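You operate a simulated robot arm through the tools that you are given. There is no shell and no other tool. Be economical: measure what you need, move in short steps, check, and stop when the job is done.

You run a simulated robot arm. Do the job below in one go: nothing can be reset, and whatever is moved stays where it is left.

## Task
Open the left computer drawer, take the ink cartridge that says "black" from there and put it on the front strip of the spectrometer top and shut the drawer again. Set down upright: ink cartridge.

The check looks at the end state, three seconds after you hand in, the way a careful person would. Anything else that was tipped, shoved, dropped, spilled or broken makes it a failure.

## Robot
A 7-joint arm with a two-finger parallel gripper on a trunk, on a base that drives. Base frame: it is fixed to the floor where the robot stands at the start and does not move with it; the origin is under the middle of the robot, x ahead of it, y to its left, z up. Readings come in mm, rad, newtons and seconds.
With the tool pointing down near the work surface it reaches from about 340 to 760 mm from the robot's upright axis, wherever it stands. Its first joint turns from -2.007 to 2.007 rad. Places, roughly: front strip of the spectrometer top (34x18 cm) [1280, 500, 1380]; left computer drawer [600, -300, 700]. Payload 3.91 kg.
Tool frame: the origin (TCP) lies between the finger pads and is the grasp point; the fingertips stand 30 mm ahead of it; z points along the fingers, y is the line along which they close. Largest opening 110 mm; finger width 20, thickness 10; the body of the gripper, 48 by 112 mm, starts 55 mm behind the TCP.
Orientation is that of the tool frame in the base frame, as a unit quaternion [x, y, z, w]. With the fingers straight down and closing along the base's y, the tool's x points along the base's -x, its y along +y and its z along -z.

## Interface
- The arm moves only by the tool play_rows. Its argument "deltas" is a list that holds one entry, the list of rows, each a list of 7 numbers: the shift along the base's x, y, z in mm, then the turn, a rotation vector about the base's x, y, z in rad, then the gripper command, from -1 (shut) to 1 (fully open), values between in proportion. In form: [[[dx, dy, dz, rx, ry, rz, hand], ...]]. A call has 1 to 12 rows; each row shifts and turns the commanded pose from where the row before left it. Rows are played at 5 a second. More than 50 mm and 0.15 rad between two rows, or a gripper value outside its range, and nothing of the call is played. A pose out of reach is approached as far as the arm can. The call stops where the force on the tool passes 40 N (or 10 N more than at its start, if that is more) or the arm is blocked; 0.2 s more then pass. The fingers move at their own pace (about 108 mm/s each) and stop on an object; they squeeze with about 29 N. The grip force told is the motor's: it shows also when the fingers shut on nothing. Time passes only in rows, and 0.2 s behind the last, so rows that do not move let the fingers close. The reply holds the time, the measured pose of the TCP, the force on the tool along the base axes, the opening and the grip force, in the units named above and with some noise, with the torque about the TCP (base axes, N m) and any sound that the robot's microphone picked up.
- Cameras (640 x 400 px; columns grow to the right, rows downward): "scene" is now at [8.8, 138.3, 1447.9]; the picture's right is [-0.23, -0.97, 0.00], its down [-0.81, 0.19, -0.55] and it looks along [0.54, -0.13, -0.84] (base axes); focal length 292 px, centre (320, 200). "wrist" rides on the gripper at [72, 17, -103] in the tool frame; the picture's right is [-0.23, 0.97, 0.00], its down [-0.76, -0.18, -0.62] and it looks along [-0.61, -0.14, 0.78] (tool axes); focal length 222 px, centre (320, 200). There is no depth. A picture from a camera that has moved, and an enlarged one, comes with that camera's place and axes in the base frame and with its lens.
- camera(camera): a new picture of that camera. It takes no simulated time.
- lift_body(by): slides the trunk up (or, below 0, down) by that many mm; the arm and the scene camera ride with it, the base frame stays. It gives what a move gives, with no picture.
- base_move(legs): drives the robot by 1 to 6 legs, each [ahead, turn to the left] in mm and rad, along the robot's own axes; the way and the turn of a leg run together, so that a leg with both is an arc; at most 1500 mm and 3.142 rad a leg. The arm and the cameras ride along, it lands a little off, and it stops where it bumps. It gives what a move gives.
- pan_tilt(pan, tilt): turns the head with the scene camera to pan (to the left, within 2.705 rad either way) and tilt (down, from -0.506 to 1.204), counted from straight ahead of the robot. It gives what a move gives.
- inspect(camera, box): a new picture of the part [left, top, right, bottom] of that camera's present view, enlarged. It takes no simulated time.
- hand_in(): hands the job in; it is judged then, once.

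Work in short steps. Places have to be worked out from the pictures, the camera data and where the tool is seen: move nearer, look again, correct. Check each grasp and each placing, and mend what went wrong. You have 120 turns and 82 pictures in all, those below and enlarged ones among them. Open the gripper and draw the arm clear of the work before you hand the job in, unless the task says otherwise; then end with one line.

The tools are called as name(argument=value, ...) on one line, values as JSON. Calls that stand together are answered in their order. play_rows: Moves the arm, as the interface text tells. Its arguments: {"type":"object","properties":{"deltas":{"type":"array","items":{"type":"array","items":{"type":"array","items":{"type":"number"}}}}},"required":["deltas"]} The other tools are called the same way: lift_body (by) slides the trunk up or down; base_move (legs) drives the base; pan_tilt (pan, tilt) turns the head that bears the scene camera; camera (camera) takes a picture; inspect (camera, box) takes an enlarged picture of a part of a camera's view; hand_in () hands the job in.

At the start:

```text
time_s: 0.0
eef_pos: [394.4, -55.1, 908.6]
tcp_rot: [-0.001, 1.0, -0.001, 0.0]
force: [0.6, 0.3, -0.1]
torque: [0.03, -0.01, 0.0]
gripper_width: 110.2
grasp_force: 0.0
trunk travel left (down, up): [-575.0, 415.0]
robot x, y, heading: [-3.0, -0.5, 0.002]
head pan, tilt: [-0.23, 0.99]
```

scene: 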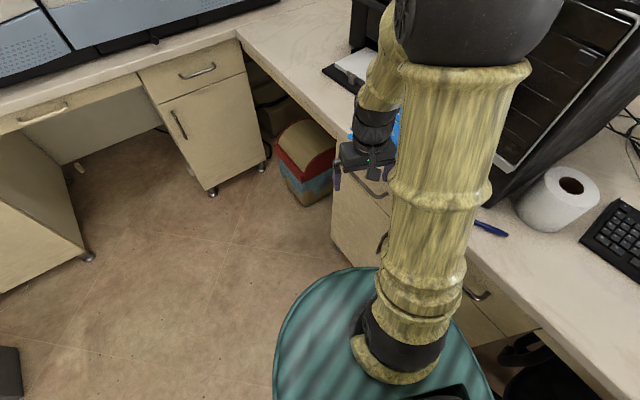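
wrist: 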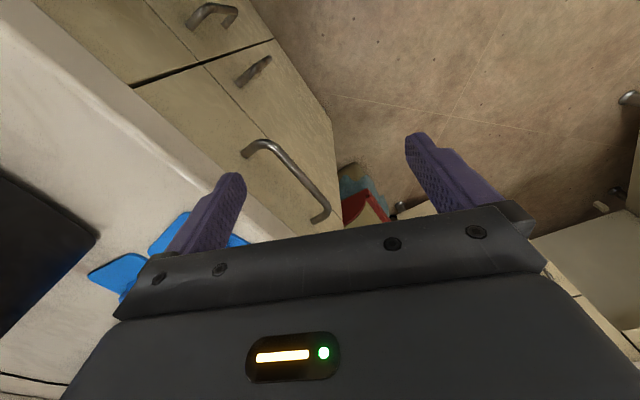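

I'll look around first: toward the drawer and toward the spectrometer.

pan_tilt(pan=-0.5, tilt=0.8)

camera(camera="scene")

pan_tilt(pan=0.35, tilt=0.2)

camera(camera="scene")

```text
time_s: 0.8
eef_pos: [395.6, -54.9, 907.3]
tcp_rot: [-0.001, 1.0, 0.0, 0.0]
force: [0.6, 0.2, -0.1]
torque: [0.01, 0.0, -0.03]
gripper_width: 110.2
grasp_force: 0.0
trunk travel left (down, up): [-575.0, 415.0]
robot x, y, heading: [-4.2, -0.7, 0.001]
head pan, tilt: [-0.499, 0.799]
```

```text
79 pictures are left
camera scene: at [11.2, 115.8, 1462.2], right [-0.48, -0.88, 0.0], down [-0.63, 0.34, -0.7], along [0.61, -0.33, -0.72], focal length 292 px, centre (320, 200)
```

scene: 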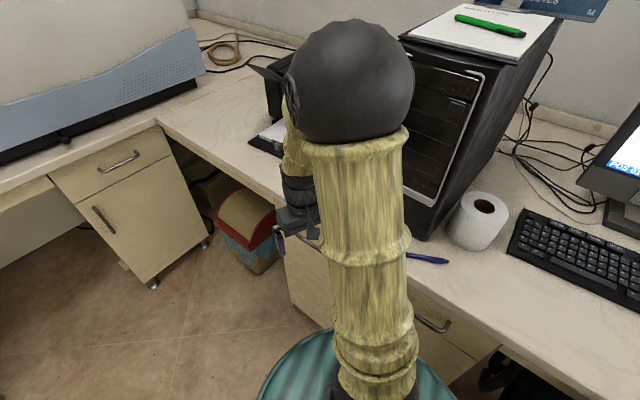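

```text
time_s: 1.9
eef_pos: [395.2, -54.5, 907.7]
tcp_rot: [0.0, 1.0, 0.0, 0.0]
force: [0.2, -0.5, 0.4]
torque: [0.0, 0.01, 0.03]
gripper_width: 110.0
grasp_force: 0.1
trunk travel left (down, up): [-575.0, 415.0]
robot x, y, heading: [-1.0, 0.1, -0.004]
head pan, tilt: [0.351, 0.201]
```

```text
78 pictures are left
camera scene: at [27.9, 186.3, 1515.8], right [0.34, -0.94, 0.0], down [-0.19, -0.07, -0.98], along [0.92, 0.34, -0.2], focal length 292 px, centre (320, 200)
```

scene: 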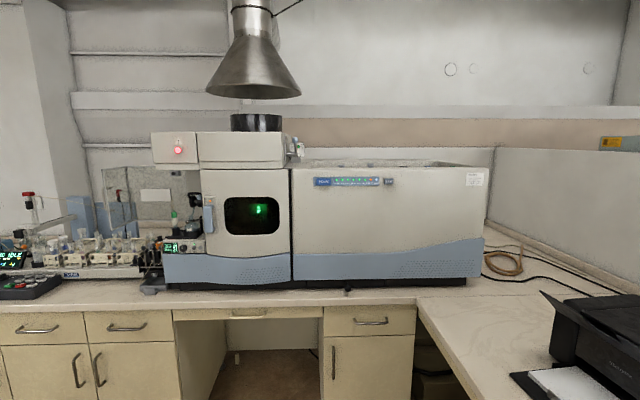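

The arm blocks the drawer from the head camera, so I swing the arm to the left over open floor and look again.

play_rows(deltas=[[[0, 50, 0, 0, 0, 0, 1], [0, 50, 0, 0, 0, 0, 1], [0, 50, 0, 0, 0, 0, 1], [0, 50, 0, 0, 0, 0, 1], [0, 50, 0, 0, 0, 0, 1], [0, 50, 0, 0, 0, 0, 1], [0, 50, 0, 0, 0, 0, 1]]])

pan_tilt(pan=-0.5, tilt=0.9)

camera(camera="scene")

camera(camera="wrist")

```text
time_s: 3.5
eef_pos: [392.6, 296.5, 910.2]
tcp_rot: [0.0, 1.0, -0.001, 0.0]
force: [0.5, 0.4, 0.1]
torque: [0.0, -0.01, 0.05]
gripper_width: 110.0
grasp_force: 0.0
trunk travel left (down, up): [-575.0, 415.0]
robot x, y, heading: [0.9, 1.0, -0.002]
head pan, tilt: [0.351, 0.201]
```

```text
time_s: 4.7
eef_pos: [392.5, 294.3, 910.5]
tcp_rot: [0.001, 1.0, 0.0, 0.0]
force: [-0.2, 0.3, 0.0]
torque: [0.03, 0.01, 0.0]
gripper_width: 109.8
grasp_force: 0.0
trunk travel left (down, up): [-575.0, 415.0]
robot x, y, heading: [-2.7, -0.4, 0.003]
head pan, tilt: [-0.499, 0.901]
```

```text
77 pictures are left
camera scene: at [6.7, 118.3, 1454.4], right [-0.48, -0.88, 0.0], down [-0.69, 0.37, -0.62], along [0.55, -0.3, -0.78], focal length 292 px, centre (320, 200)
```

scene: 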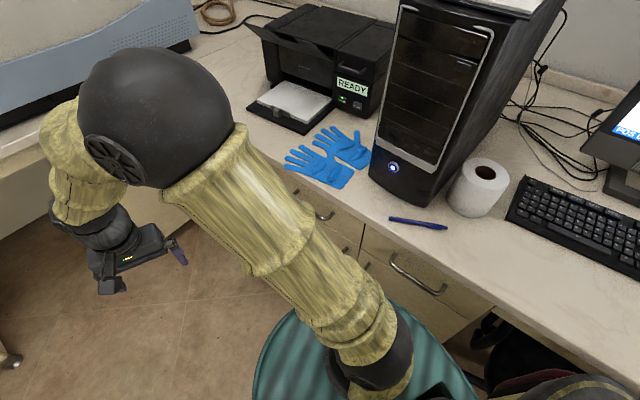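

```text
76 pictures are left
camera wrist: at [321.0, 310.3, 1012.9], right [0.23, 0.97, 0.0], down [0.76, -0.18, 0.62], along [0.61, -0.14, -0.78], focal length 222 px, centre (320, 200)
```

wrist: 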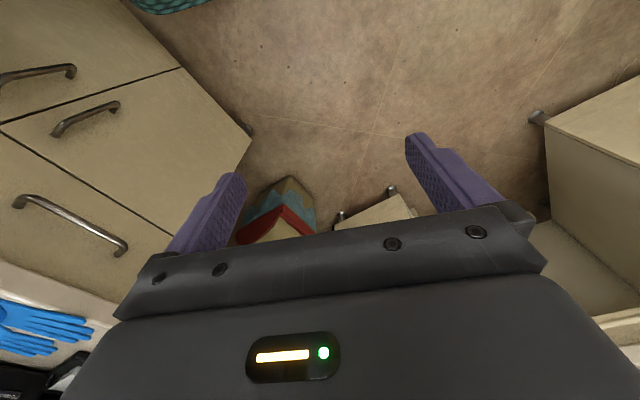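

Triangulating the two wrist views, the left drawer's handle runs from about [419,-154,763] to [535,-80,775], and the front faces about [-0.54,0.84]. I plan to stand squarely in front of it, so I check that the floor to the left is free.

pan_tilt(pan=1.5, tilt=0.7)

camera(camera="scene")

```text
time_s: 6.7
eef_pos: [392.7, 294.9, 911.3]
tcp_rot: [0.0, 1.0, 0.0, 0.0]
force: [-0.1, -0.1, 0.1]
torque: [0.04, 0.0, 0.0]
gripper_width: 110.0
grasp_force: 0.1
trunk travel left (down, up): [-575.0, 415.0]
robot x, y, heading: [2.2, -1.9, 0.001]
head pan, tilt: [1.499, 0.7]
```

```text
75 pictures are left
camera scene: at [-53.6, 239.2, 1470.5], right [1.0, -0.07, 0.0], down [-0.05, -0.64, -0.76], along [0.06, 0.76, -0.64], focal length 292 px, centre (320, 200)
```

scene: 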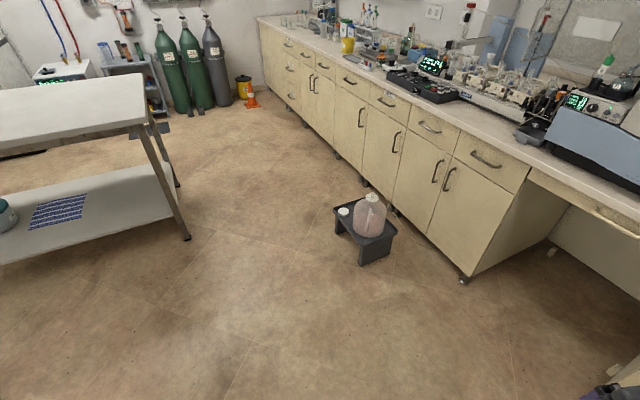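

The floor is free; the stool with the bottle is about 1.6 m away. I drive to about [127,431] and turn to face the drawer.

base_move(legs=[[0, 1.284], [449, 0], [0, -2.287]])

pan_tilt(pan=-0.1, tilt=0.9)

camera(camera="scene")

camera(camera="wrist")

```text
time_s: 8.2
eef_pos: [354.7, 340.0, 909.7]
tcp_rot: [-0.061, 0.998, 0.0, 0.0]
force: [0.0, 0.7, 0.0]
torque: [0.0, -0.01, 0.02]
gripper_width: 109.9
grasp_force: 0.0
trunk travel left (down, up): [-575.0, 415.0]
robot x, y, heading: [0.9, -0.1, 0.12]
head pan, tilt: [1.499, 0.7]
stopped in leg 1: the robot was blocked; the commanded pose is now the measured one
```

```text
time_s: 9.8
eef_pos: [353.8, 339.7, 909.5]
tcp_rot: [-0.062, 0.998, -0.001, 0.001]
force: [-0.2, 0.1, 0.6]
torque: [-0.02, 0.0, -0.01]
gripper_width: 109.6
grasp_force: 0.1
trunk travel left (down, up): [-575.0, 415.0]
robot x, y, heading: [-2.7, -3.3, 0.127]
head pan, tilt: [-0.099, 0.901]
```

```text
74 pictures are left
camera scene: at [-2.7, 147.7, 1454.3], right [0.03, -1.0, 0.0], down [-0.78, -0.02, -0.62], along [0.62, 0.02, -0.78], focal length 292 px, centre (320, 200)
```

scene: 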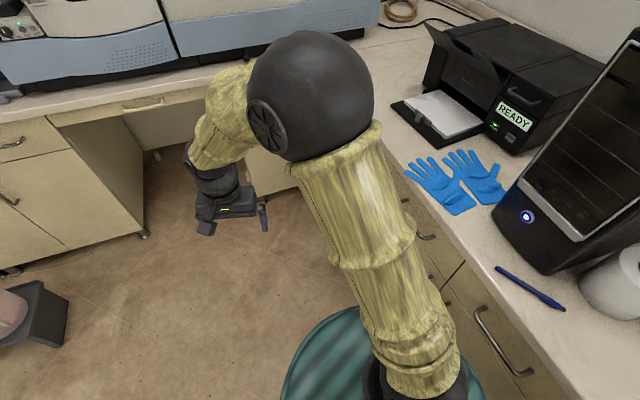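

```text
73 pictures are left
camera wrist: at [279.9, 347.8, 1012.8], right [0.11, 0.99, 0.0], down [0.78, -0.08, 0.62], along [0.62, -0.07, -0.78], focal length 222 px, centre (320, 200)
```

wrist: 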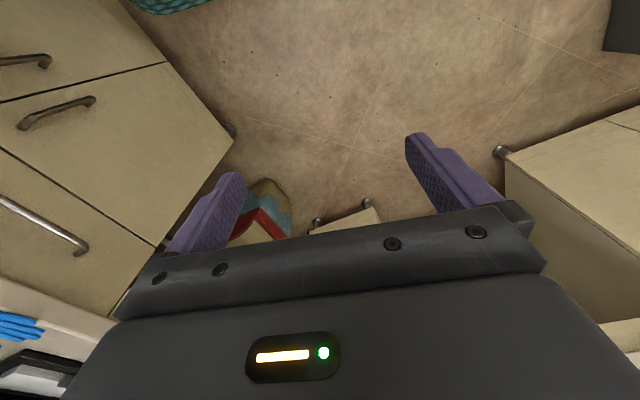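

The turn was blocked at 0.12 rad. I look behind and to the right to see what it hit.

pan_tilt(pan=-1.5, tilt=1.1)

camera(camera="scene")

pan_tilt(pan=-2.6, tilt=0.9)

camera(camera="scene")

```text
time_s: 11.4
eef_pos: [353.7, 340.6, 911.3]
tcp_rot: [-0.063, 0.998, 0.0, 0.0]
force: [0.8, -0.2, -0.5]
torque: [0.03, 0.0, 0.01]
gripper_width: 110.1
grasp_force: 0.1
trunk travel left (down, up): [-575.0, 415.0]
robot x, y, heading: [-0.4, -0.7, 0.125]
head pan, tilt: [-1.499, 1.1]
```

```text
72 pictures are left
camera scene: at [-65.9, 83.9, 1440.5], right [-0.98, -0.2, 0.0], down [-0.17, 0.87, -0.45], along [0.09, -0.45, -0.89], focal length 292 px, centre (320, 200)
```

scene: 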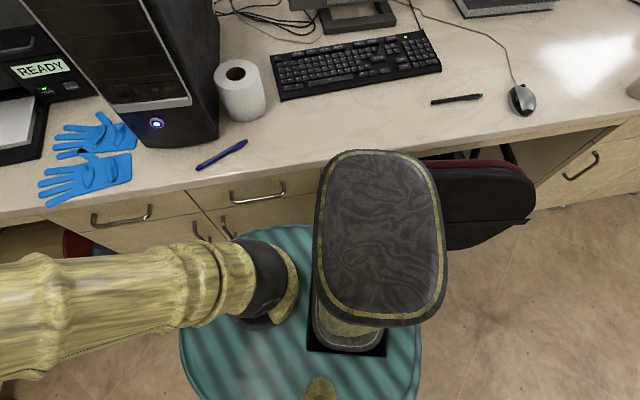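

```text
time_s: 12.7
eef_pos: [354.2, 342.2, 911.4]
tcp_rot: [-0.062, 0.998, 0.0, 0.0]
force: [1.3, -0.1, 0.2]
torque: [0.04, 0.02, 0.03]
gripper_width: 109.9
grasp_force: 0.2
trunk travel left (down, up): [-575.0, 415.0]
robot x, y, heading: [0.6, -1.3, 0.124]
head pan, tilt: [-2.601, 0.901]
```

```text
71 pictures are left
camera scene: at [-137.6, 99.2, 1454.3], right [-0.62, 0.79, 0.0], down [0.62, 0.48, -0.62], along [-0.49, -0.38, -0.78], focal length 292 px, centre (320, 200)
```

scene: 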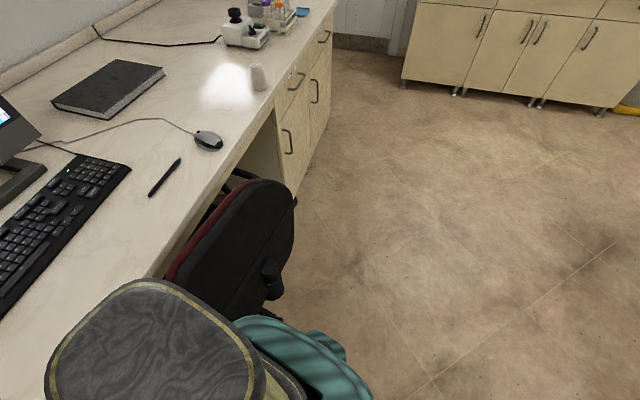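

The chair behind and to the right most likely stopped the turn. I move forward a little to get clear of it, then try turning again.

base_move(legs=[[110, 0], [0, 1.15]])

```text
time_s: 16.0
eef_pos: [290.3, 469.0, 910.0]
tcp_rot: [-0.269, 0.963, 0.0, 0.001]
force: [-0.6, -0.3, 0.8]
torque: [0.01, 0.01, 0.0]
gripper_width: 109.8
grasp_force: 0.0
trunk travel left (down, up): [-575.0, 415.0]
robot x, y, heading: [110.7, 10.3, 0.53]
head pan, tilt: [-2.601, 0.901]
stopped in leg 2: the robot was blocked; the commanded pose is now the measured one
```

That got to 0.53 rad, parallel to the desk. I go forward again and then turn.

base_move(legs=[[100, 0.15], [100, 0.4], [0, 0.6]])

pan_tilt(pan=-2.6, tilt=0.9)

camera(camera="scene")

```text
time_s: 17.0
eef_pos: [286.7, 486.1, 911.3]
tcp_rot: [-0.289, 0.957, 0.0, 0.0]
force: [0.3, 0.2, 0.4]
torque: [-0.02, 0.02, 0.02]
gripper_width: 109.9
grasp_force: 0.0
trunk travel left (down, up): [-575.0, 415.0]
robot x, y, heading: [122.5, 20.2, 0.534]
head pan, tilt: [-2.601, 0.901]
stopped in leg 1: the robot was blocked; the commanded pose is now the measured one
```

```text
time_s: 17.6
eef_pos: [286.5, 486.5, 910.9]
tcp_rot: [-0.289, 0.957, 0.0, 0.0]
force: [0.0, -0.1, -0.7]
torque: [0.01, 0.0, 0.04]
gripper_width: 110.1
grasp_force: 0.1
trunk travel left (down, up): [-575.0, 415.0]
robot x, y, heading: [125.1, 20.2, 0.536]
head pan, tilt: [-2.601, 0.901]
```

```text
70 pictures are left
camera scene: at [-41.7, 59.3, 1454.3], right [-0.88, 0.48, 0.0], down [0.37, 0.69, -0.62], along [-0.3, -0.55, -0.78], focal length 292 px, centre (320, 200)
```

scene: 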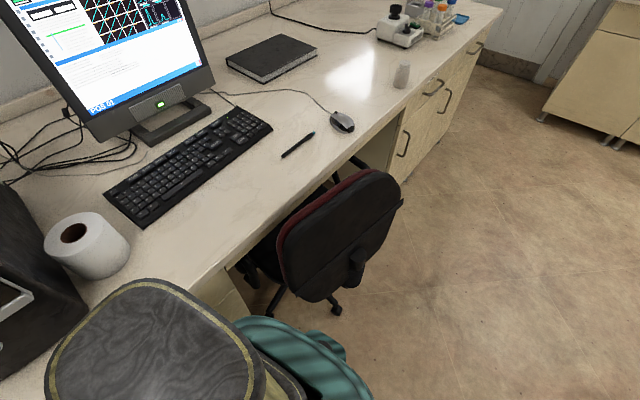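

Turning left swings the rear of the base into the chair or cabinet. Instead I turn right, so the rear moves away from them, and back off from the desk.

base_move(legs=[[0, -0.55], [0, -0.5], [-150, 0]])

```text
time_s: 23.2
eef_pos: [476.4, 188.9, 909.8]
tcp_rot: [0.225, 0.974, 0.0, 0.0]
force: [0.1, 0.6, -0.3]
torque: [0.0, -0.02, 0.02]
gripper_width: 110.1
grasp_force: 0.0
trunk travel left (down, up): [-575.0, 415.0]
robot x, y, heading: [-6.6, 92.1, -0.51]
head pan, tilt: [-2.601, 0.901]
```

That worked. I back off further, then turn left with clearance, drive to the spot and face the drawer.

base_move(legs=[[-170, 0], [0, 1.3], [375, 0], [0, -1.79]])

pan_tilt(pan=-0.1, tilt=0.9)

camera(camera="scene")

```text
time_s: 38.1
eef_pos: [578.3, 313.2, 910.7]
tcp_rot: [0.45, 0.893, 0.0, 0.0]
force: [0.3, 0.2, -0.2]
torque: [-0.02, 0.04, 0.02]
gripper_width: 109.9
grasp_force: 0.0
trunk travel left (down, up): [-575.0, 415.0]
robot x, y, heading: [104.3, 451.8, -0.991]
head pan, tilt: [-2.601, 0.901]
```

```text
time_s: 40.4
eef_pos: [579.1, 312.7, 910.1]
tcp_rot: [0.45, 0.893, -0.001, 0.001]
force: [-0.5, 0.6, -0.7]
torque: [-0.04, -0.01, 0.02]
gripper_width: 109.9
grasp_force: 0.1
trunk travel left (down, up): [-575.0, 415.0]
robot x, y, heading: [106.8, 452.1, -0.985]
head pan, tilt: [-0.099, 0.901]
```

```text
69 pictures are left
camera scene: at [237.5, 521.5, 1454.3], right [-0.89, -0.47, 0.0], down [-0.36, 0.69, -0.62], along [0.29, -0.55, -0.78], focal length 292 px, centre (320, 200)
```

scene: 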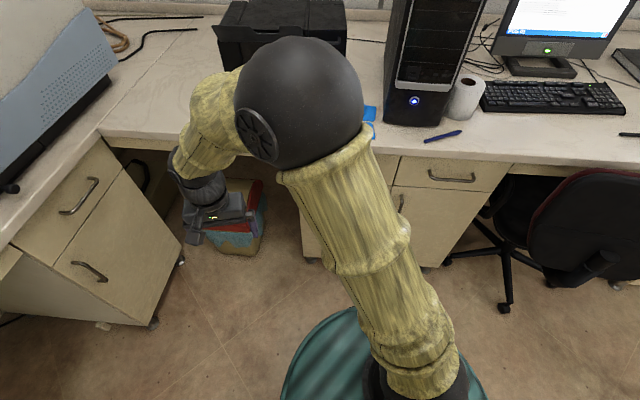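

The robot now stands squarely in front of the drawer. I bring the hand back in front of it while turning it a quarter turn about vertical, so the fingers close across the handle bar.

play_rows(deltas=[[[-21, -26, -4, 0, 0, 0.15, 1], [-21, -26, -4, 0, 0, 0.15, 1], [-21, -26, -4, 0, 0, 0.15, 1], [-21, -26, -4, 0, 0, 0.15, 1], [-21, -26, -4, 0, 0, 0.15, 1], [-21, -26, -4, 0, 0, 0.15, 1], [-21, -26, -4, 0, 0, 0.15, 1], [-21, -26, -4, 0, 0, 0.15, 1], [-21, -26, -4, 0, 0, 0.15, 1], [-21, -26, -4, 0, 0, 0.15, 1]]])

camera(camera="wrist")

camera(camera="scene")

```text
time_s: 42.6
eef_pos: [369.2, 50.8, 871.4]
tcp_rot: [-0.282, 0.959, -0.001, 0.001]
force: [0.4, -0.2, -0.2]
torque: [0.02, 0.0, 0.03]
gripper_width: 110.3
grasp_force: 0.1
trunk travel left (down, up): [-575.0, 415.0]
robot x, y, heading: [111.0, 454.1, -0.985]
head pan, tilt: [-0.099, 0.901]
```

```text
68 pictures are left
camera wrist: at [299.7, 24.7, 973.8], right [-0.33, 0.94, 0.0], down [0.74, 0.26, 0.62], along [0.59, 0.21, -0.78], focal length 222 px, centre (320, 200)
```

wrist: 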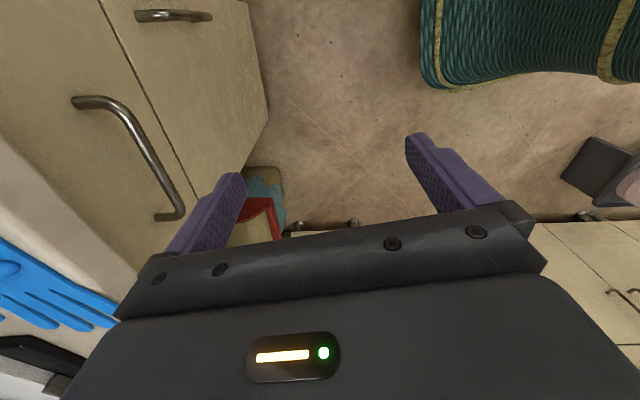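

```text
67 pictures are left
camera scene: at [237.2, 521.1, 1454.4], right [-0.89, -0.47, 0.0], down [-0.36, 0.69, -0.62], along [0.29, -0.55, -0.78], focal length 292 px, centre (320, 200)
```

scene: 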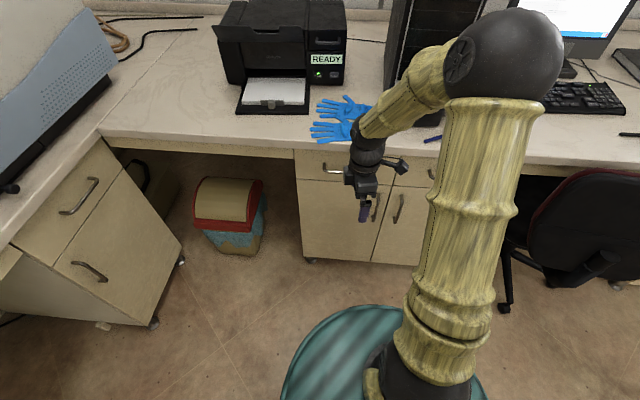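

The desk front line runs at about 0.42 rad, so I correct the yaw by -0.15 rad. I then tilt the tool toward the drawer for a slanted approach to the bar.

play_rows(deltas=[[[0, 0, 0, 0, 0, -0.149, 1], [0, 0, -5, -0.137, -0.061, 0, 1], [0, 0, -5, -0.137, -0.061, 0, 1], [0, 0, -5, -0.137, -0.061, 0, 1], [0, 0, -5, -0.137, -0.061, 0, 1], [0, 0, -5, -0.137, -0.061, 0, 1], [0, 0, -5, -0.137, -0.061, 0, 1]]])

camera(camera="wrist")

camera(camera="scene")

```text
time_s: 44.2
eef_pos: [381.7, 35.5, 840.2]
tcp_rot: [-0.187, 0.88, -0.426, 0.09]
force: [-0.1, 0.5, -0.1]
torque: [0.0, 0.02, 0.0]
gripper_width: 109.6
grasp_force: 0.1
out of reach, approached as far as the arm can: row 7
trunk travel left (down, up): [-575.0, 415.0]
robot x, y, heading: [110.3, 453.4, -0.983]
head pan, tilt: [-0.099, 0.901]
```

```text
66 pictures are left
camera wrist: at [278.9, 88.7, 888.9], right [-0.04, 0.64, -0.76], down [0.54, 0.66, 0.53], along [0.84, -0.39, -0.37], focal length 222 px, centre (320, 200)
```

wrist: 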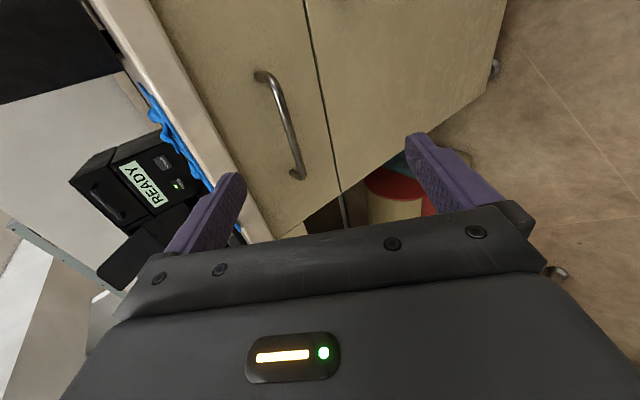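

```text
65 pictures are left
camera scene: at [237.8, 521.4, 1454.4], right [-0.88, -0.47, 0.0], down [-0.37, 0.69, -0.62], along [0.29, -0.55, -0.78], focal length 292 px, centre (320, 200)
```

scene: 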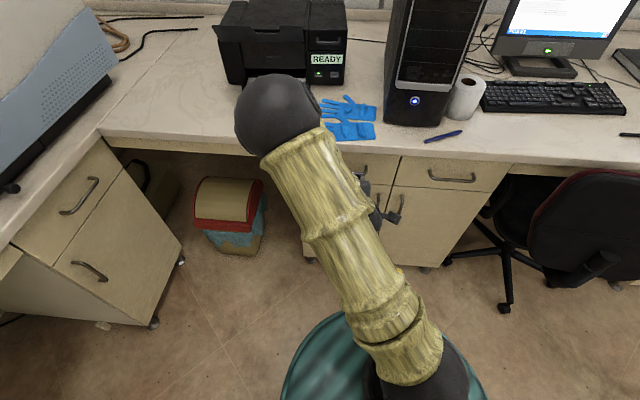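

The bar's centre now works out at about [455,-90,780], running at 0.38 rad. The tilt reached its limit, so I lower the trunk for a better arm posture and bring the hand back up to handle height.

lift_body(by=-220)

play_rows(deltas=[[[0, 0, 40, 0, 0, 0, 1], [0, 0, 40, 0, 0, 0, 1], [0, 0, 40, 0, 0, 0, 1], [0, 0, 40, 0, 0, 0, 1]]])

camera(camera="wrist")

camera(camera="scene")

```text
time_s: 46.5
eef_pos: [382.0, 35.1, 620.5]
tcp_rot: [-0.187, 0.881, -0.425, 0.091]
force: [0.1, 0.3, 0.4]
torque: [0.01, 0.01, 0.02]
gripper_width: 110.0
grasp_force: 0.1
trunk travel left (down, up): [-355.0, 635.0]
robot x, y, heading: [109.7, 450.6, -0.987]
head pan, tilt: [-0.099, 0.901]
```

```text
time_s: 47.5
eef_pos: [381.7, 36.0, 776.4]
tcp_rot: [-0.188, 0.881, -0.425, 0.09]
force: [0.5, 0.0, 0.1]
torque: [0.02, 0.0, 0.0]
gripper_width: 110.0
grasp_force: 0.0
trunk travel left (down, up): [-355.0, 635.0]
robot x, y, heading: [106.9, 452.6, -0.985]
head pan, tilt: [-0.099, 0.901]
```

```text
64 pictures are left
camera wrist: at [279.1, 89.1, 825.8], right [-0.04, 0.65, -0.76], down [0.54, 0.65, 0.53], along [0.84, -0.39, -0.38], focal length 222 px, centre (320, 200)
```

wrist: 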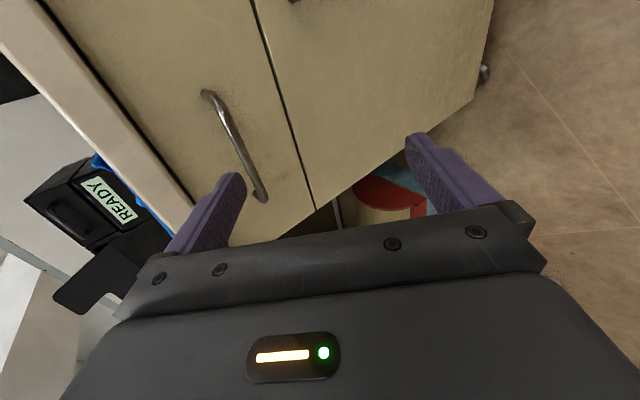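

```text
63 pictures are left
camera scene: at [237.7, 521.4, 1234.3], right [-0.89, -0.47, 0.0], down [-0.37, 0.69, -0.62], along [0.29, -0.55, -0.78], focal length 292 px, centre (320, 200)
```

scene: 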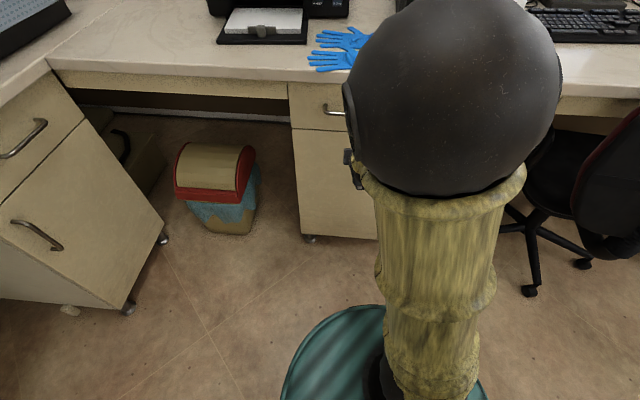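

The bar sits about 40 mm off the front, so a more level tool is better. I tilt another 0.45 rad and check that the arm can hold it.

play_rows(deltas=[[[0, 0, 0, -0.137, -0.061, 0, 1], [0, 0, 0, -0.137, -0.061, 0, 1], [0, 0, 0, -0.137, -0.061, 0, 1]]])

camera(camera="wrist")

```text
time_s: 48.3
eef_pos: [402.0, 12.7, 786.7]
tcp_rot: [-0.162, 0.763, -0.611, 0.131]
force: [-0.1, 0.3, -0.1]
torque: [0.03, 0.02, 0.0]
gripper_width: 110.0
grasp_force: 0.2
out of reach, approached as far as the arm can: row 2, 3
trunk travel left (down, up): [-355.0, 635.0]
robot x, y, heading: [108.2, 451.8, -0.99]
head pan, tilt: [-0.099, 0.901]
```

```text
62 pictures are left
camera wrist: at [294.8, 76.9, 792.2], right [0.12, 0.29, -0.95], down [0.46, 0.83, 0.31], along [0.88, -0.48, -0.03], focal length 222 px, centre (320, 200)
```

wrist: 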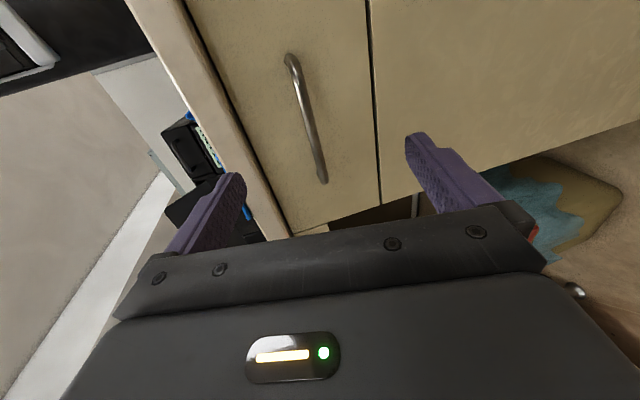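

The tool is now nearly level and the bar lies between the fingers, centred near [460,-92,772]. I approach partway with a smaller opening and check.

play_rows(deltas=[[[14, -25, -3, 0, 0, 0, 0.3], [14, -25, -3, 0, 0, 0, 0.3]]])

camera(camera="wrist")

```text
time_s: 48.9
eef_pos: [429.6, -39.2, 781.9]
tcp_rot: [-0.163, 0.763, -0.612, 0.131]
force: [-0.2, 0.5, 0.0]
torque: [-0.02, 0.03, -0.01]
gripper_width: 71.6
grasp_force: 0.1
trunk travel left (down, up): [-355.0, 635.0]
robot x, y, heading: [109.4, 452.0, -0.988]
head pan, tilt: [-0.099, 0.901]
```

```text
61 pictures are left
camera wrist: at [322.2, 26.0, 785.9], right [0.12, 0.29, -0.95], down [0.46, 0.83, 0.31], along [0.88, -0.48, -0.03], focal length 222 px, centre (320, 200)
```

wrist: 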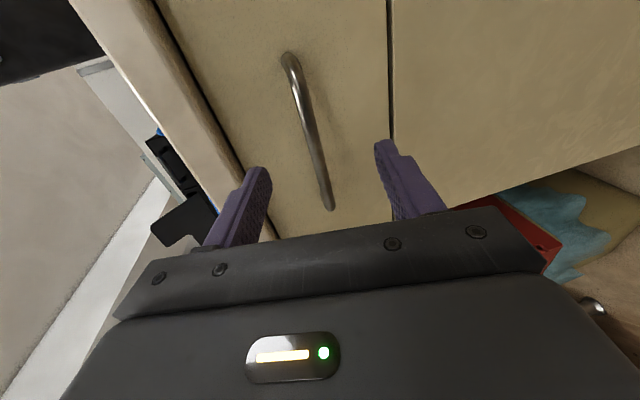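

The bar is centred between the fingers. I advance the last ~50 mm.

play_rows(deltas=[[[10, -18, -3, 0, 0, 0, 0.3], [9, -17, -3, 0, 0, 0, 0.3], [4, -8, -1, 0, 0, 0, 0.3]]])

camera(camera="wrist")

```text
time_s: 49.7
eef_pos: [453.5, -81.4, 773.2]
tcp_rot: [-0.162, 0.764, -0.61, 0.13]
force: [0.0, 0.0, -0.2]
torque: [0.02, 0.03, 0.02]
gripper_width: 71.7
grasp_force: 0.0
trunk travel left (down, up): [-355.0, 635.0]
robot x, y, heading: [108.7, 456.2, -0.987]
head pan, tilt: [-0.099, 0.901]
```

```text
60 pictures are left
camera wrist: at [345.3, -16.6, 778.6], right [0.12, 0.29, -0.95], down [0.46, 0.83, 0.31], along [0.88, -0.48, -0.03], focal length 222 px, centre (320, 200)
```

wrist: 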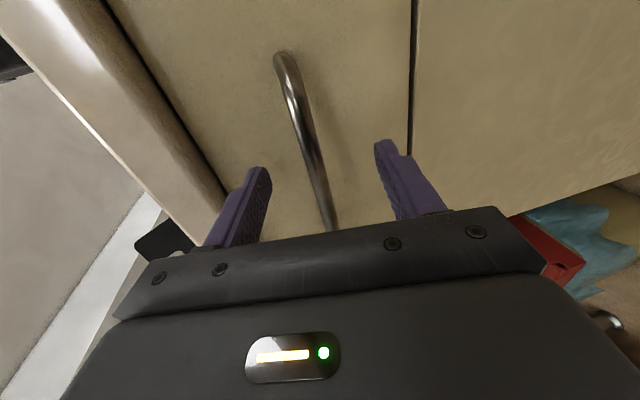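

The bar passes between the finger pads, so I close on it.

play_rows(deltas=[[[0, 0, 0, 0, 0, 0, -0.5], [0, 0, 0, 0, 0, 0, -1], [0, 0, 0, 0, 0, 0, -1]]])

camera(camera="wrist")

```text
time_s: 50.5
eef_pos: [454.3, -80.3, 774.8]
tcp_rot: [-0.162, 0.763, -0.612, 0.13]
force: [2.0, -2.2, 9.6]
torque: [-0.06, -0.35, -0.03]
gripper_width: 11.4
grasp_force: 45.4
trunk travel left (down, up): [-355.0, 635.0]
robot x, y, heading: [106.1, 451.6, -0.992]
head pan, tilt: [-0.099, 0.901]
```

```text
59 pictures are left
camera wrist: at [345.3, -16.5, 779.9], right [0.12, 0.29, -0.95], down [0.46, 0.83, 0.31], along [0.88, -0.48, -0.03], focal length 222 px, centre (320, 200)
```

wrist: 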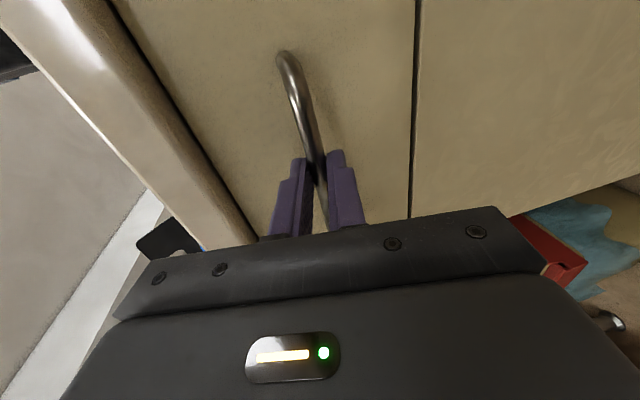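

The bar is gripped at 11 mm. I pull outward first with the arm.

play_rows(deltas=[[[-4, 9, 0, 0, 0, 0, -1], [-6, 14, 0, 0, 0, 0, -1], [-6, 14, 0, 0, 0, 0, -1], [-6, 14, 0, 0, 0, 0, -1]]])

camera(camera="wrist")

```text
time_s: 51.5
eef_pos: [433.9, -29.7, 775.0]
tcp_rot: [-0.163, 0.764, -0.611, 0.131]
force: [3.9, 1.3, 11.3]
torque: [0.01, -0.42, 0.09]
gripper_width: 11.4
grasp_force: 45.2
trunk travel left (down, up): [-355.0, 635.0]
robot x, y, heading: [107.0, 450.6, -0.99]
head pan, tilt: [-0.099, 0.901]
```

```text
58 pictures are left
camera wrist: at [324.1, 34.7, 780.3], right [0.12, 0.29, -0.95], down [0.46, 0.83, 0.31], along [0.88, -0.48, -0.03], focal length 222 px, centre (320, 200)
```

wrist: 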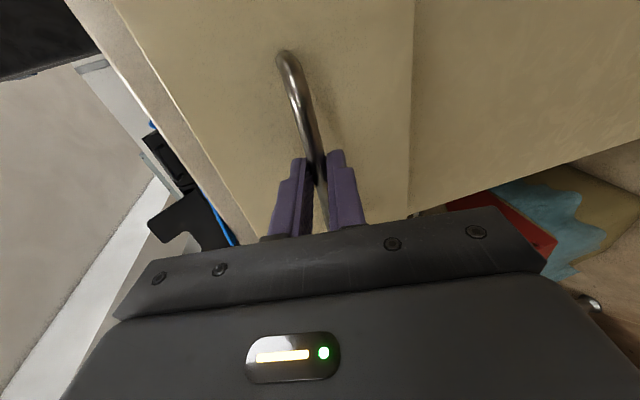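

The drawer slides out easily, with little force. I carry on by backing the base a little, then correct sideways with the arm.

base_move(legs=[[-70, 0]])

play_rows(deltas=[[[10, 4, 0, 0, 0, 0, -1]]])

camera(camera="wrist")

```text
time_s: 52.6
eef_pos: [408.1, 25.2, 775.3]
tcp_rot: [-0.17, 0.76, -0.611, 0.141]
force: [1.3, 0.1, 2.5]
torque: [0.01, -0.25, -0.63]
gripper_width: 11.0
grasp_force: 44.3
trunk travel left (down, up): [-355.0, 635.0]
robot x, y, heading: [75.9, 505.8, -0.983]
head pan, tilt: [-0.099, 0.901]
stopped in leg 1: the force on the tool passed its limit at 44 N (the readings are from after the stop); the commanded pose is now the measured one
```

```text
time_s: 53.0
eef_pos: [408.9, 25.8, 775.5]
tcp_rot: [-0.163, 0.763, -0.61, 0.134]
force: [-33.8, -14.4, 1.0]
torque: [-0.07, 0.17, -0.75]
gripper_width: 11.5
grasp_force: 45.1
trunk travel left (down, up): [-355.0, 635.0]
robot x, y, heading: [73.5, 504.8, -0.984]
head pan, tilt: [-0.099, 0.901]
```

```text
57 pictures are left
camera wrist: at [300.2, 89.3, 779.9], right [0.13, 0.29, -0.95], down [0.46, 0.83, 0.31], along [0.88, -0.47, -0.03], focal length 222 px, centre (320, 200)
```

wrist: 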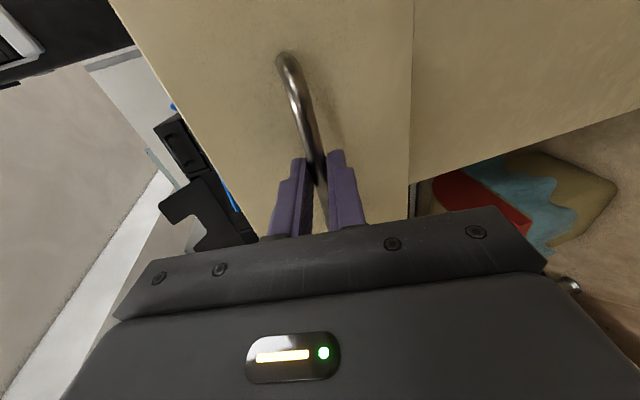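

The drawer is 115 mm out along [-0.40,0.92], and the last shift only loaded the rail sideways. I undo it and pull further with the arm.

play_rows(deltas=[[[-10, -4, 0, 0, 0, 0, -1], [-6, 14, 0, 0, 0, 0, -1], [-6, 14, 0, 0, 0, 0, -1], [-6, 14, 0, 0, 0, 0, -1]]])

base_move(legs=[[-40, 0]])

play_rows(deltas=[[[6, 3, 0, 0, 0, 0, -1]]])

base_move(legs=[[-40, 0]])

play_rows(deltas=[[[6, 3, 0, 0, 0, 0, -1]]])

camera(camera="scene")

```text
time_s: 54.0
eef_pos: [390.9, 68.5, 775.9]
tcp_rot: [-0.172, 0.76, -0.61, 0.141]
force: [-5.0, -1.7, 6.6]
torque: [0.14, -0.4, -0.18]
gripper_width: 11.2
grasp_force: 44.5
trunk travel left (down, up): [-355.0, 635.0]
robot x, y, heading: [70.8, 502.4, -0.988]
head pan, tilt: [-0.099, 0.901]
```

```text
time_s: 55.3
eef_pos: [376.4, 103.3, 776.2]
tcp_rot: [-0.178, 0.759, -0.608, 0.148]
force: [3.1, 0.4, -2.0]
torque: [0.14, -0.35, -0.66]
gripper_width: 11.1
grasp_force: 45.1
trunk travel left (down, up): [-355.0, 635.0]
robot x, y, heading: [49.6, 538.2, -0.987]
head pan, tilt: [-0.099, 0.901]
stopped in leg 1: the force on the tool passed its limit at 41 N (the readings are from after the stop); the commanded pose is now the measured one
```

```text
time_s: 55.7
eef_pos: [376.8, 105.2, 775.5]
tcp_rot: [-0.172, 0.76, -0.61, 0.143]
force: [-23.3, -10.3, -4.9]
torque: [0.14, -0.21, 0.14]
gripper_width: 11.3
grasp_force: 44.9
trunk travel left (down, up): [-355.0, 635.0]
robot x, y, heading: [49.6, 535.4, -0.985]
head pan, tilt: [-0.099, 0.901]
```

```text
time_s: 56.6
eef_pos: [360.9, 142.0, 775.9]
tcp_rot: [-0.18, 0.758, -0.609, 0.15]
force: [-1.4, -1.6, -6.2]
torque: [0.42, -0.8, 1.15]
gripper_width: 11.4
grasp_force: 44.9
trunk travel left (down, up): [-355.0, 635.0]
robot x, y, heading: [32.1, 572.1, -0.981]
head pan, tilt: [-0.099, 0.901]
```

```text
time_s: 57.0
eef_pos: [361.5, 142.9, 775.4]
tcp_rot: [-0.175, 0.76, -0.608, 0.146]
force: [-24.7, -10.1, -4.1]
torque: [0.17, -0.29, 0.01]
gripper_width: 11.5
grasp_force: 45.2
trunk travel left (down, up): [-355.0, 635.0]
robot x, y, heading: [27.8, 569.3, -0.987]
head pan, tilt: [-0.099, 0.901]
```

```text
56 pictures are left
camera scene: at [156.9, 638.6, 1234.6], right [-0.88, -0.47, 0.0], down [-0.36, 0.69, -0.62], along [0.29, -0.55, -0.78], focal length 292 px, centre (320, 200)
```

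scene: 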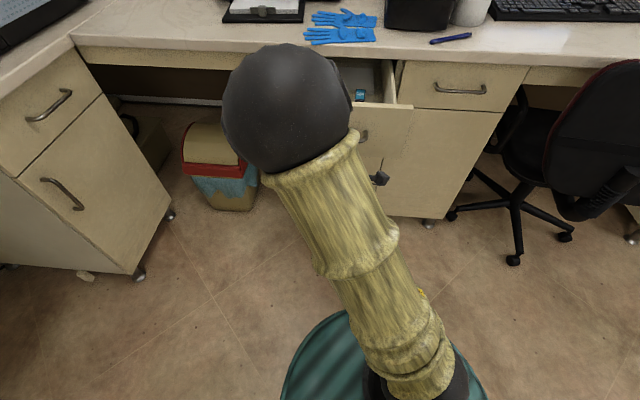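

The drawer is open about 240 mm. I release the handle and back the hand away from it along the approach line.

play_rows(deltas=[[[-6, -3, 0, 0, 0, 0, -1], [0, 0, 0, 0, 0, 0, 0.3], [0, 0, 0, 0, 0, 0, 0.3], [-8, 18, 4, 0, 0, 0, 0.3], [-8, 18, 4, 0, 0, 0, 0.3], [-8, 18, 4, 0, 0, 0, 0.3]]])

camera(camera="wrist")

```text
time_s: 58.4
eef_pos: [368.4, 171.8, 797.4]
tcp_rot: [-0.18, 0.758, -0.609, 0.149]
force: [-0.1, -0.2, -0.4]
torque: [0.0, -0.01, -0.04]
gripper_width: 71.3
grasp_force: 0.1
out of reach, approached as far as the arm can: row 4, 5, 6
trunk travel left (down, up): [-355.0, 635.0]
robot x, y, heading: [29.1, 572.8, -0.989]
head pan, tilt: [-0.099, 0.901]
```

```text
55 pictures are left
camera wrist: at [255.8, 231.0, 801.2], right [0.11, 0.29, -0.95], down [0.42, 0.85, 0.31], along [0.9, -0.43, -0.03], focal length 222 px, centre (320, 200)
```

wrist: 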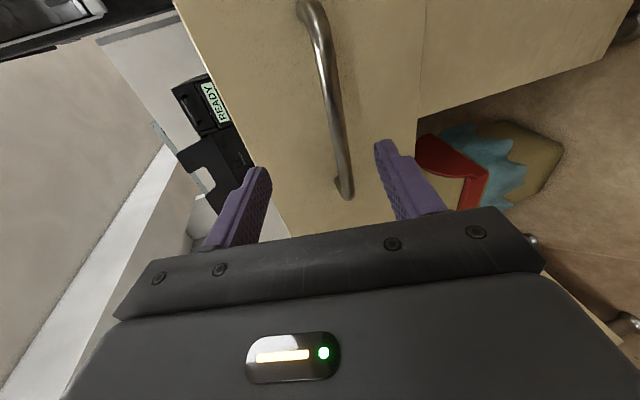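

The fingertips have just cleared the bar, but the arm is at its near limit. I back the base 100 mm and then raise the trunk.

base_move(legs=[[-100, 0]])

lift_body(by=300)

camera(camera="scene")

camera(camera="wrist")

```text
time_s: 59.6
eef_pos: [310.9, 257.4, 797.3]
tcp_rot: [-0.179, 0.759, -0.608, 0.149]
force: [0.6, -0.3, 0.0]
torque: [0.02, -0.01, 0.02]
gripper_width: 71.5
grasp_force: 0.0
trunk travel left (down, up): [-355.0, 635.0]
robot x, y, heading: [-27.2, 659.1, -0.985]
head pan, tilt: [-0.099, 0.901]
```

```text
time_s: 62.6
eef_pos: [309.7, 257.0, 1098.3]
tcp_rot: [-0.179, 0.758, -0.609, 0.149]
force: [-0.2, 0.1, 0.3]
torque: [-0.03, 0.01, 0.01]
gripper_width: 71.7
grasp_force: 0.1
trunk travel left (down, up): [-655.0, 335.0]
robot x, y, heading: [-27.2, 652.8, -0.99]
head pan, tilt: [-0.099, 0.901]
```

```text
54 pictures are left
camera scene: at [102.4, 725.3, 1534.3], right [-0.88, -0.47, 0.0], down [-0.37, 0.69, -0.62], along [0.29, -0.55, -0.78], focal length 292 px, centre (320, 200)
```

scene: 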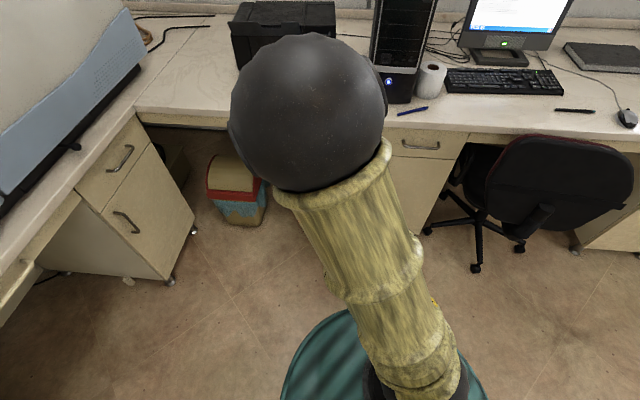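

```text
53 pictures are left
camera wrist: at [198.8, 316.3, 1101.1], right [0.11, 0.29, -0.95], down [0.42, 0.85, 0.31], along [0.9, -0.43, -0.02], focal length 222 px, centre (320, 200)
```

wrist: 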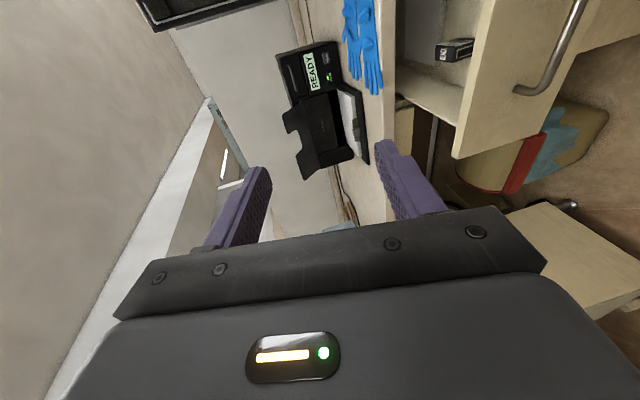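

I can see into the drawer, with a black box near [490,-40]. I bring the tool back to straight down and look at everything inside.

play_rows(deltas=[[[0, 0, 0, 0.134, 0.068, 0, 1], [0, 0, 0, 0.134, 0.068, 0, 1], [0, 0, 0, 0.134, 0.068, 0, 1], [0, 0, 0, 0.134, 0.068, 0, 1], [0, 0, 0, 0.134, 0.068, 0, 1], [0, 0, 0, 0.134, 0.068, 0, 1], [0, 0, 0, 0.134, 0.068, 0, 1], [0, 0, 0, 0.134, 0.068, 0, 1], [0, 0, 0, 0.134, 0.068, 0, 1]]])

base_move(legs=[[130, 0]])

camera(camera="wrist")

camera(camera="scene")

```text
time_s: 64.7
eef_pos: [310.8, 258.3, 1096.9]
tcp_rot: [-0.229, 0.973, 0.0, 0.0]
force: [0.2, 0.8, -0.1]
torque: [0.02, 0.03, 0.01]
gripper_width: 110.0
grasp_force: 0.2
trunk travel left (down, up): [-655.0, 335.0]
robot x, y, heading: [-24.2, 659.0, -0.987]
head pan, tilt: [-0.099, 0.901]
```

```text
time_s: 66.0
eef_pos: [381.9, 147.3, 1096.7]
tcp_rot: [-0.228, 0.974, -0.001, 0.001]
force: [0.0, 0.0, -0.2]
torque: [0.04, -0.03, -0.01]
gripper_width: 110.1
grasp_force: 0.1
trunk travel left (down, up): [-655.0, 335.0]
robot x, y, heading: [45.6, 545.9, -0.991]
head pan, tilt: [-0.099, 0.901]
```

```text
52 pictures are left
camera wrist: at [309.4, 128.1, 1199.0], right [-0.23, 0.97, 0.0], down [0.76, 0.18, 0.62], along [0.61, 0.14, -0.78], focal length 222 px, centre (320, 200)
```

wrist: 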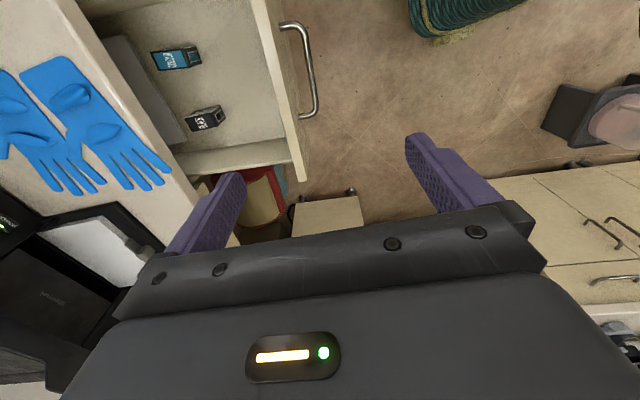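

```text
51 pictures are left
camera scene: at [175.5, 614.4, 1534.3], right [-0.89, -0.46, 0.0], down [-0.36, 0.69, -0.62], along [0.29, -0.55, -0.78], focal length 292 px, centre (320, 200)
```

scene: 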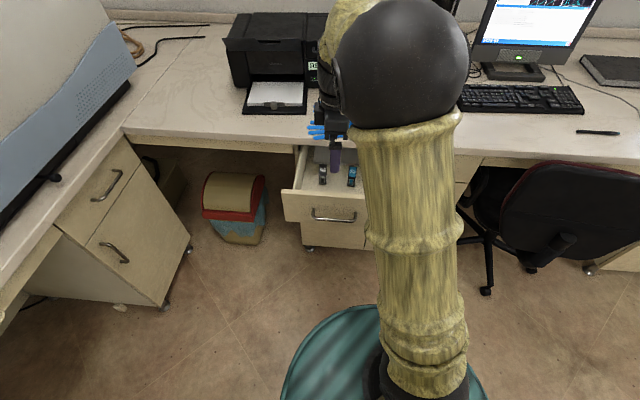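

Two cartridges are visible, one cyan and one black, and there may be more deeper inside. I zoom in.

inspect(camera="wrist", box=[100, 20, 300, 145])

inspect(camera="scene", box=[270, 130, 390, 230])

```text
3.20 times, centred on (200, 82) of wrist
camera zoom: at [309.4, 128.1, 1199.0], right [-0.23, 0.97, 0.0], down [0.76, 0.18, 0.62], along [0.61, 0.14, -0.78], focal length 711 px, centre (704, 576)
```

zoom: 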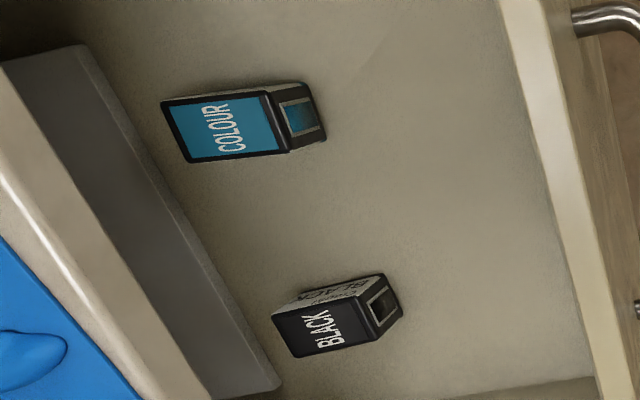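

```text
4.00 times, centred on (330, 180) of scene
camera zoom: at [175.5, 614.4, 1534.3], right [-0.89, -0.46, 0.0], down [-0.36, 0.69, -0.62], along [0.29, -0.55, -0.78], focal length 1170 px, centre (280, 280)
```

zoom: 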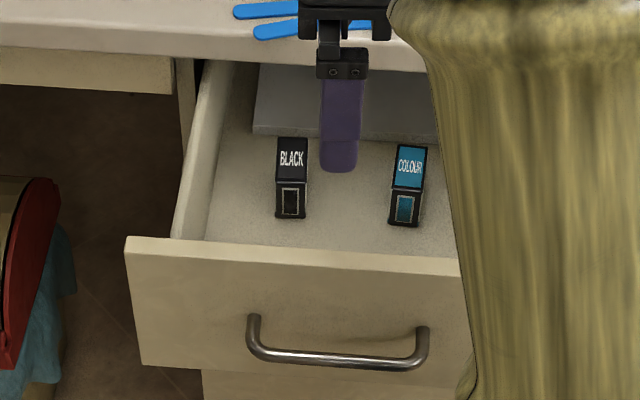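

Both labels are readable; the BLACK cartridge's top is at about [524,-76,740]. It sits nearly under the desk edge, so I'll grasp it with the tool tilted about 25°, fingers closing along the drawer width. I turn the hand first, then drive in a little.

play_rows(deltas=[[[0, 0, 0, 0, 0, -0.147, 0.6], [0, 0, 0, 0, 0, -0.147, 0.6], [0, 0, 0, 0, 0, -0.147, 0.6], [0, 0, 0, 0, 0, -0.147, 0.6], [0, 0, 0, 0, 0, -0.147, 0.6], [0, 0, 0, 0, 0, -0.147, 0.6], [0, 0, 0, 0, 0, -0.147, 0.6], [0, 0, 0, 0, 0, -0.147, 0.6], [0, 0, 0, 0, 0, -0.147, 0.6], [0, 0, 0, 0, 0, -0.147, 0.6], [0, 0, 0, 0, 0, -0.147, 0.6]]])

base_move(legs=[[80, 0]])

camera(camera="wrist")

```text
time_s: 68.5
eef_pos: [380.2, 147.5, 1098.2]
tcp_rot: [0.548, 0.836, -0.001, -0.001]
force: [0.4, -1.0, -0.1]
torque: [0.01, -0.03, 0.02]
gripper_width: 88.0
grasp_force: 0.0
trunk travel left (down, up): [-655.0, 335.0]
robot x, y, heading: [46.0, 545.8, -0.988]
head pan, tilt: [-0.099, 0.901]
```

```text
time_s: 69.6
eef_pos: [426.0, 80.8, 1096.6]
tcp_rot: [0.547, 0.837, -0.001, -0.001]
force: [-0.4, -0.6, 0.1]
torque: [0.01, 0.01, 0.01]
gripper_width: 88.0
grasp_force: 0.0
trunk travel left (down, up): [-655.0, 335.0]
robot x, y, heading: [87.5, 483.7, -0.987]
head pan, tilt: [-0.099, 0.901]
```

```text
48 pictures are left
camera wrist: at [412.6, 152.9, 1199.0], right [0.98, 0.18, 0.0], down [0.15, -0.77, 0.62], along [0.11, -0.61, -0.78], focal length 222 px, centre (320, 200)
```

wrist: 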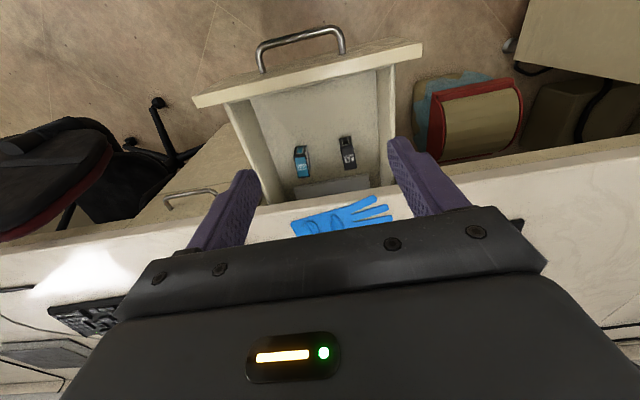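

The hand yaw now matches the drawer axes. I zoom in to measure the cartridge and its yaw.

inspect(camera="wrist", box=[270, 115, 398, 195])

```text
5.00 times, centred on (334, 155) of wrist
camera zoom: at [412.6, 152.9, 1199.0], right [0.98, 0.18, 0.0], down [0.15, -0.77, 0.62], along [0.11, -0.61, -0.78], focal length 1111 px, centre (250, 425)
```

zoom: 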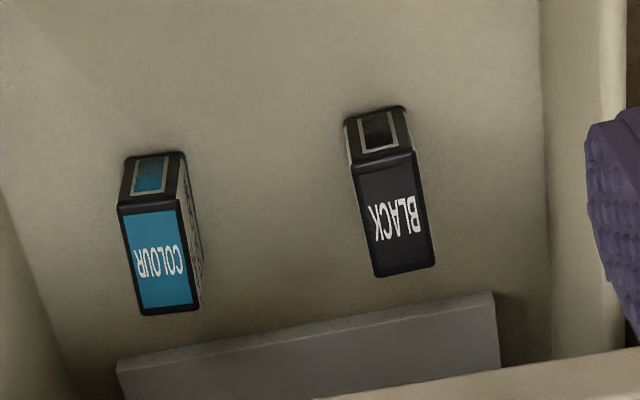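

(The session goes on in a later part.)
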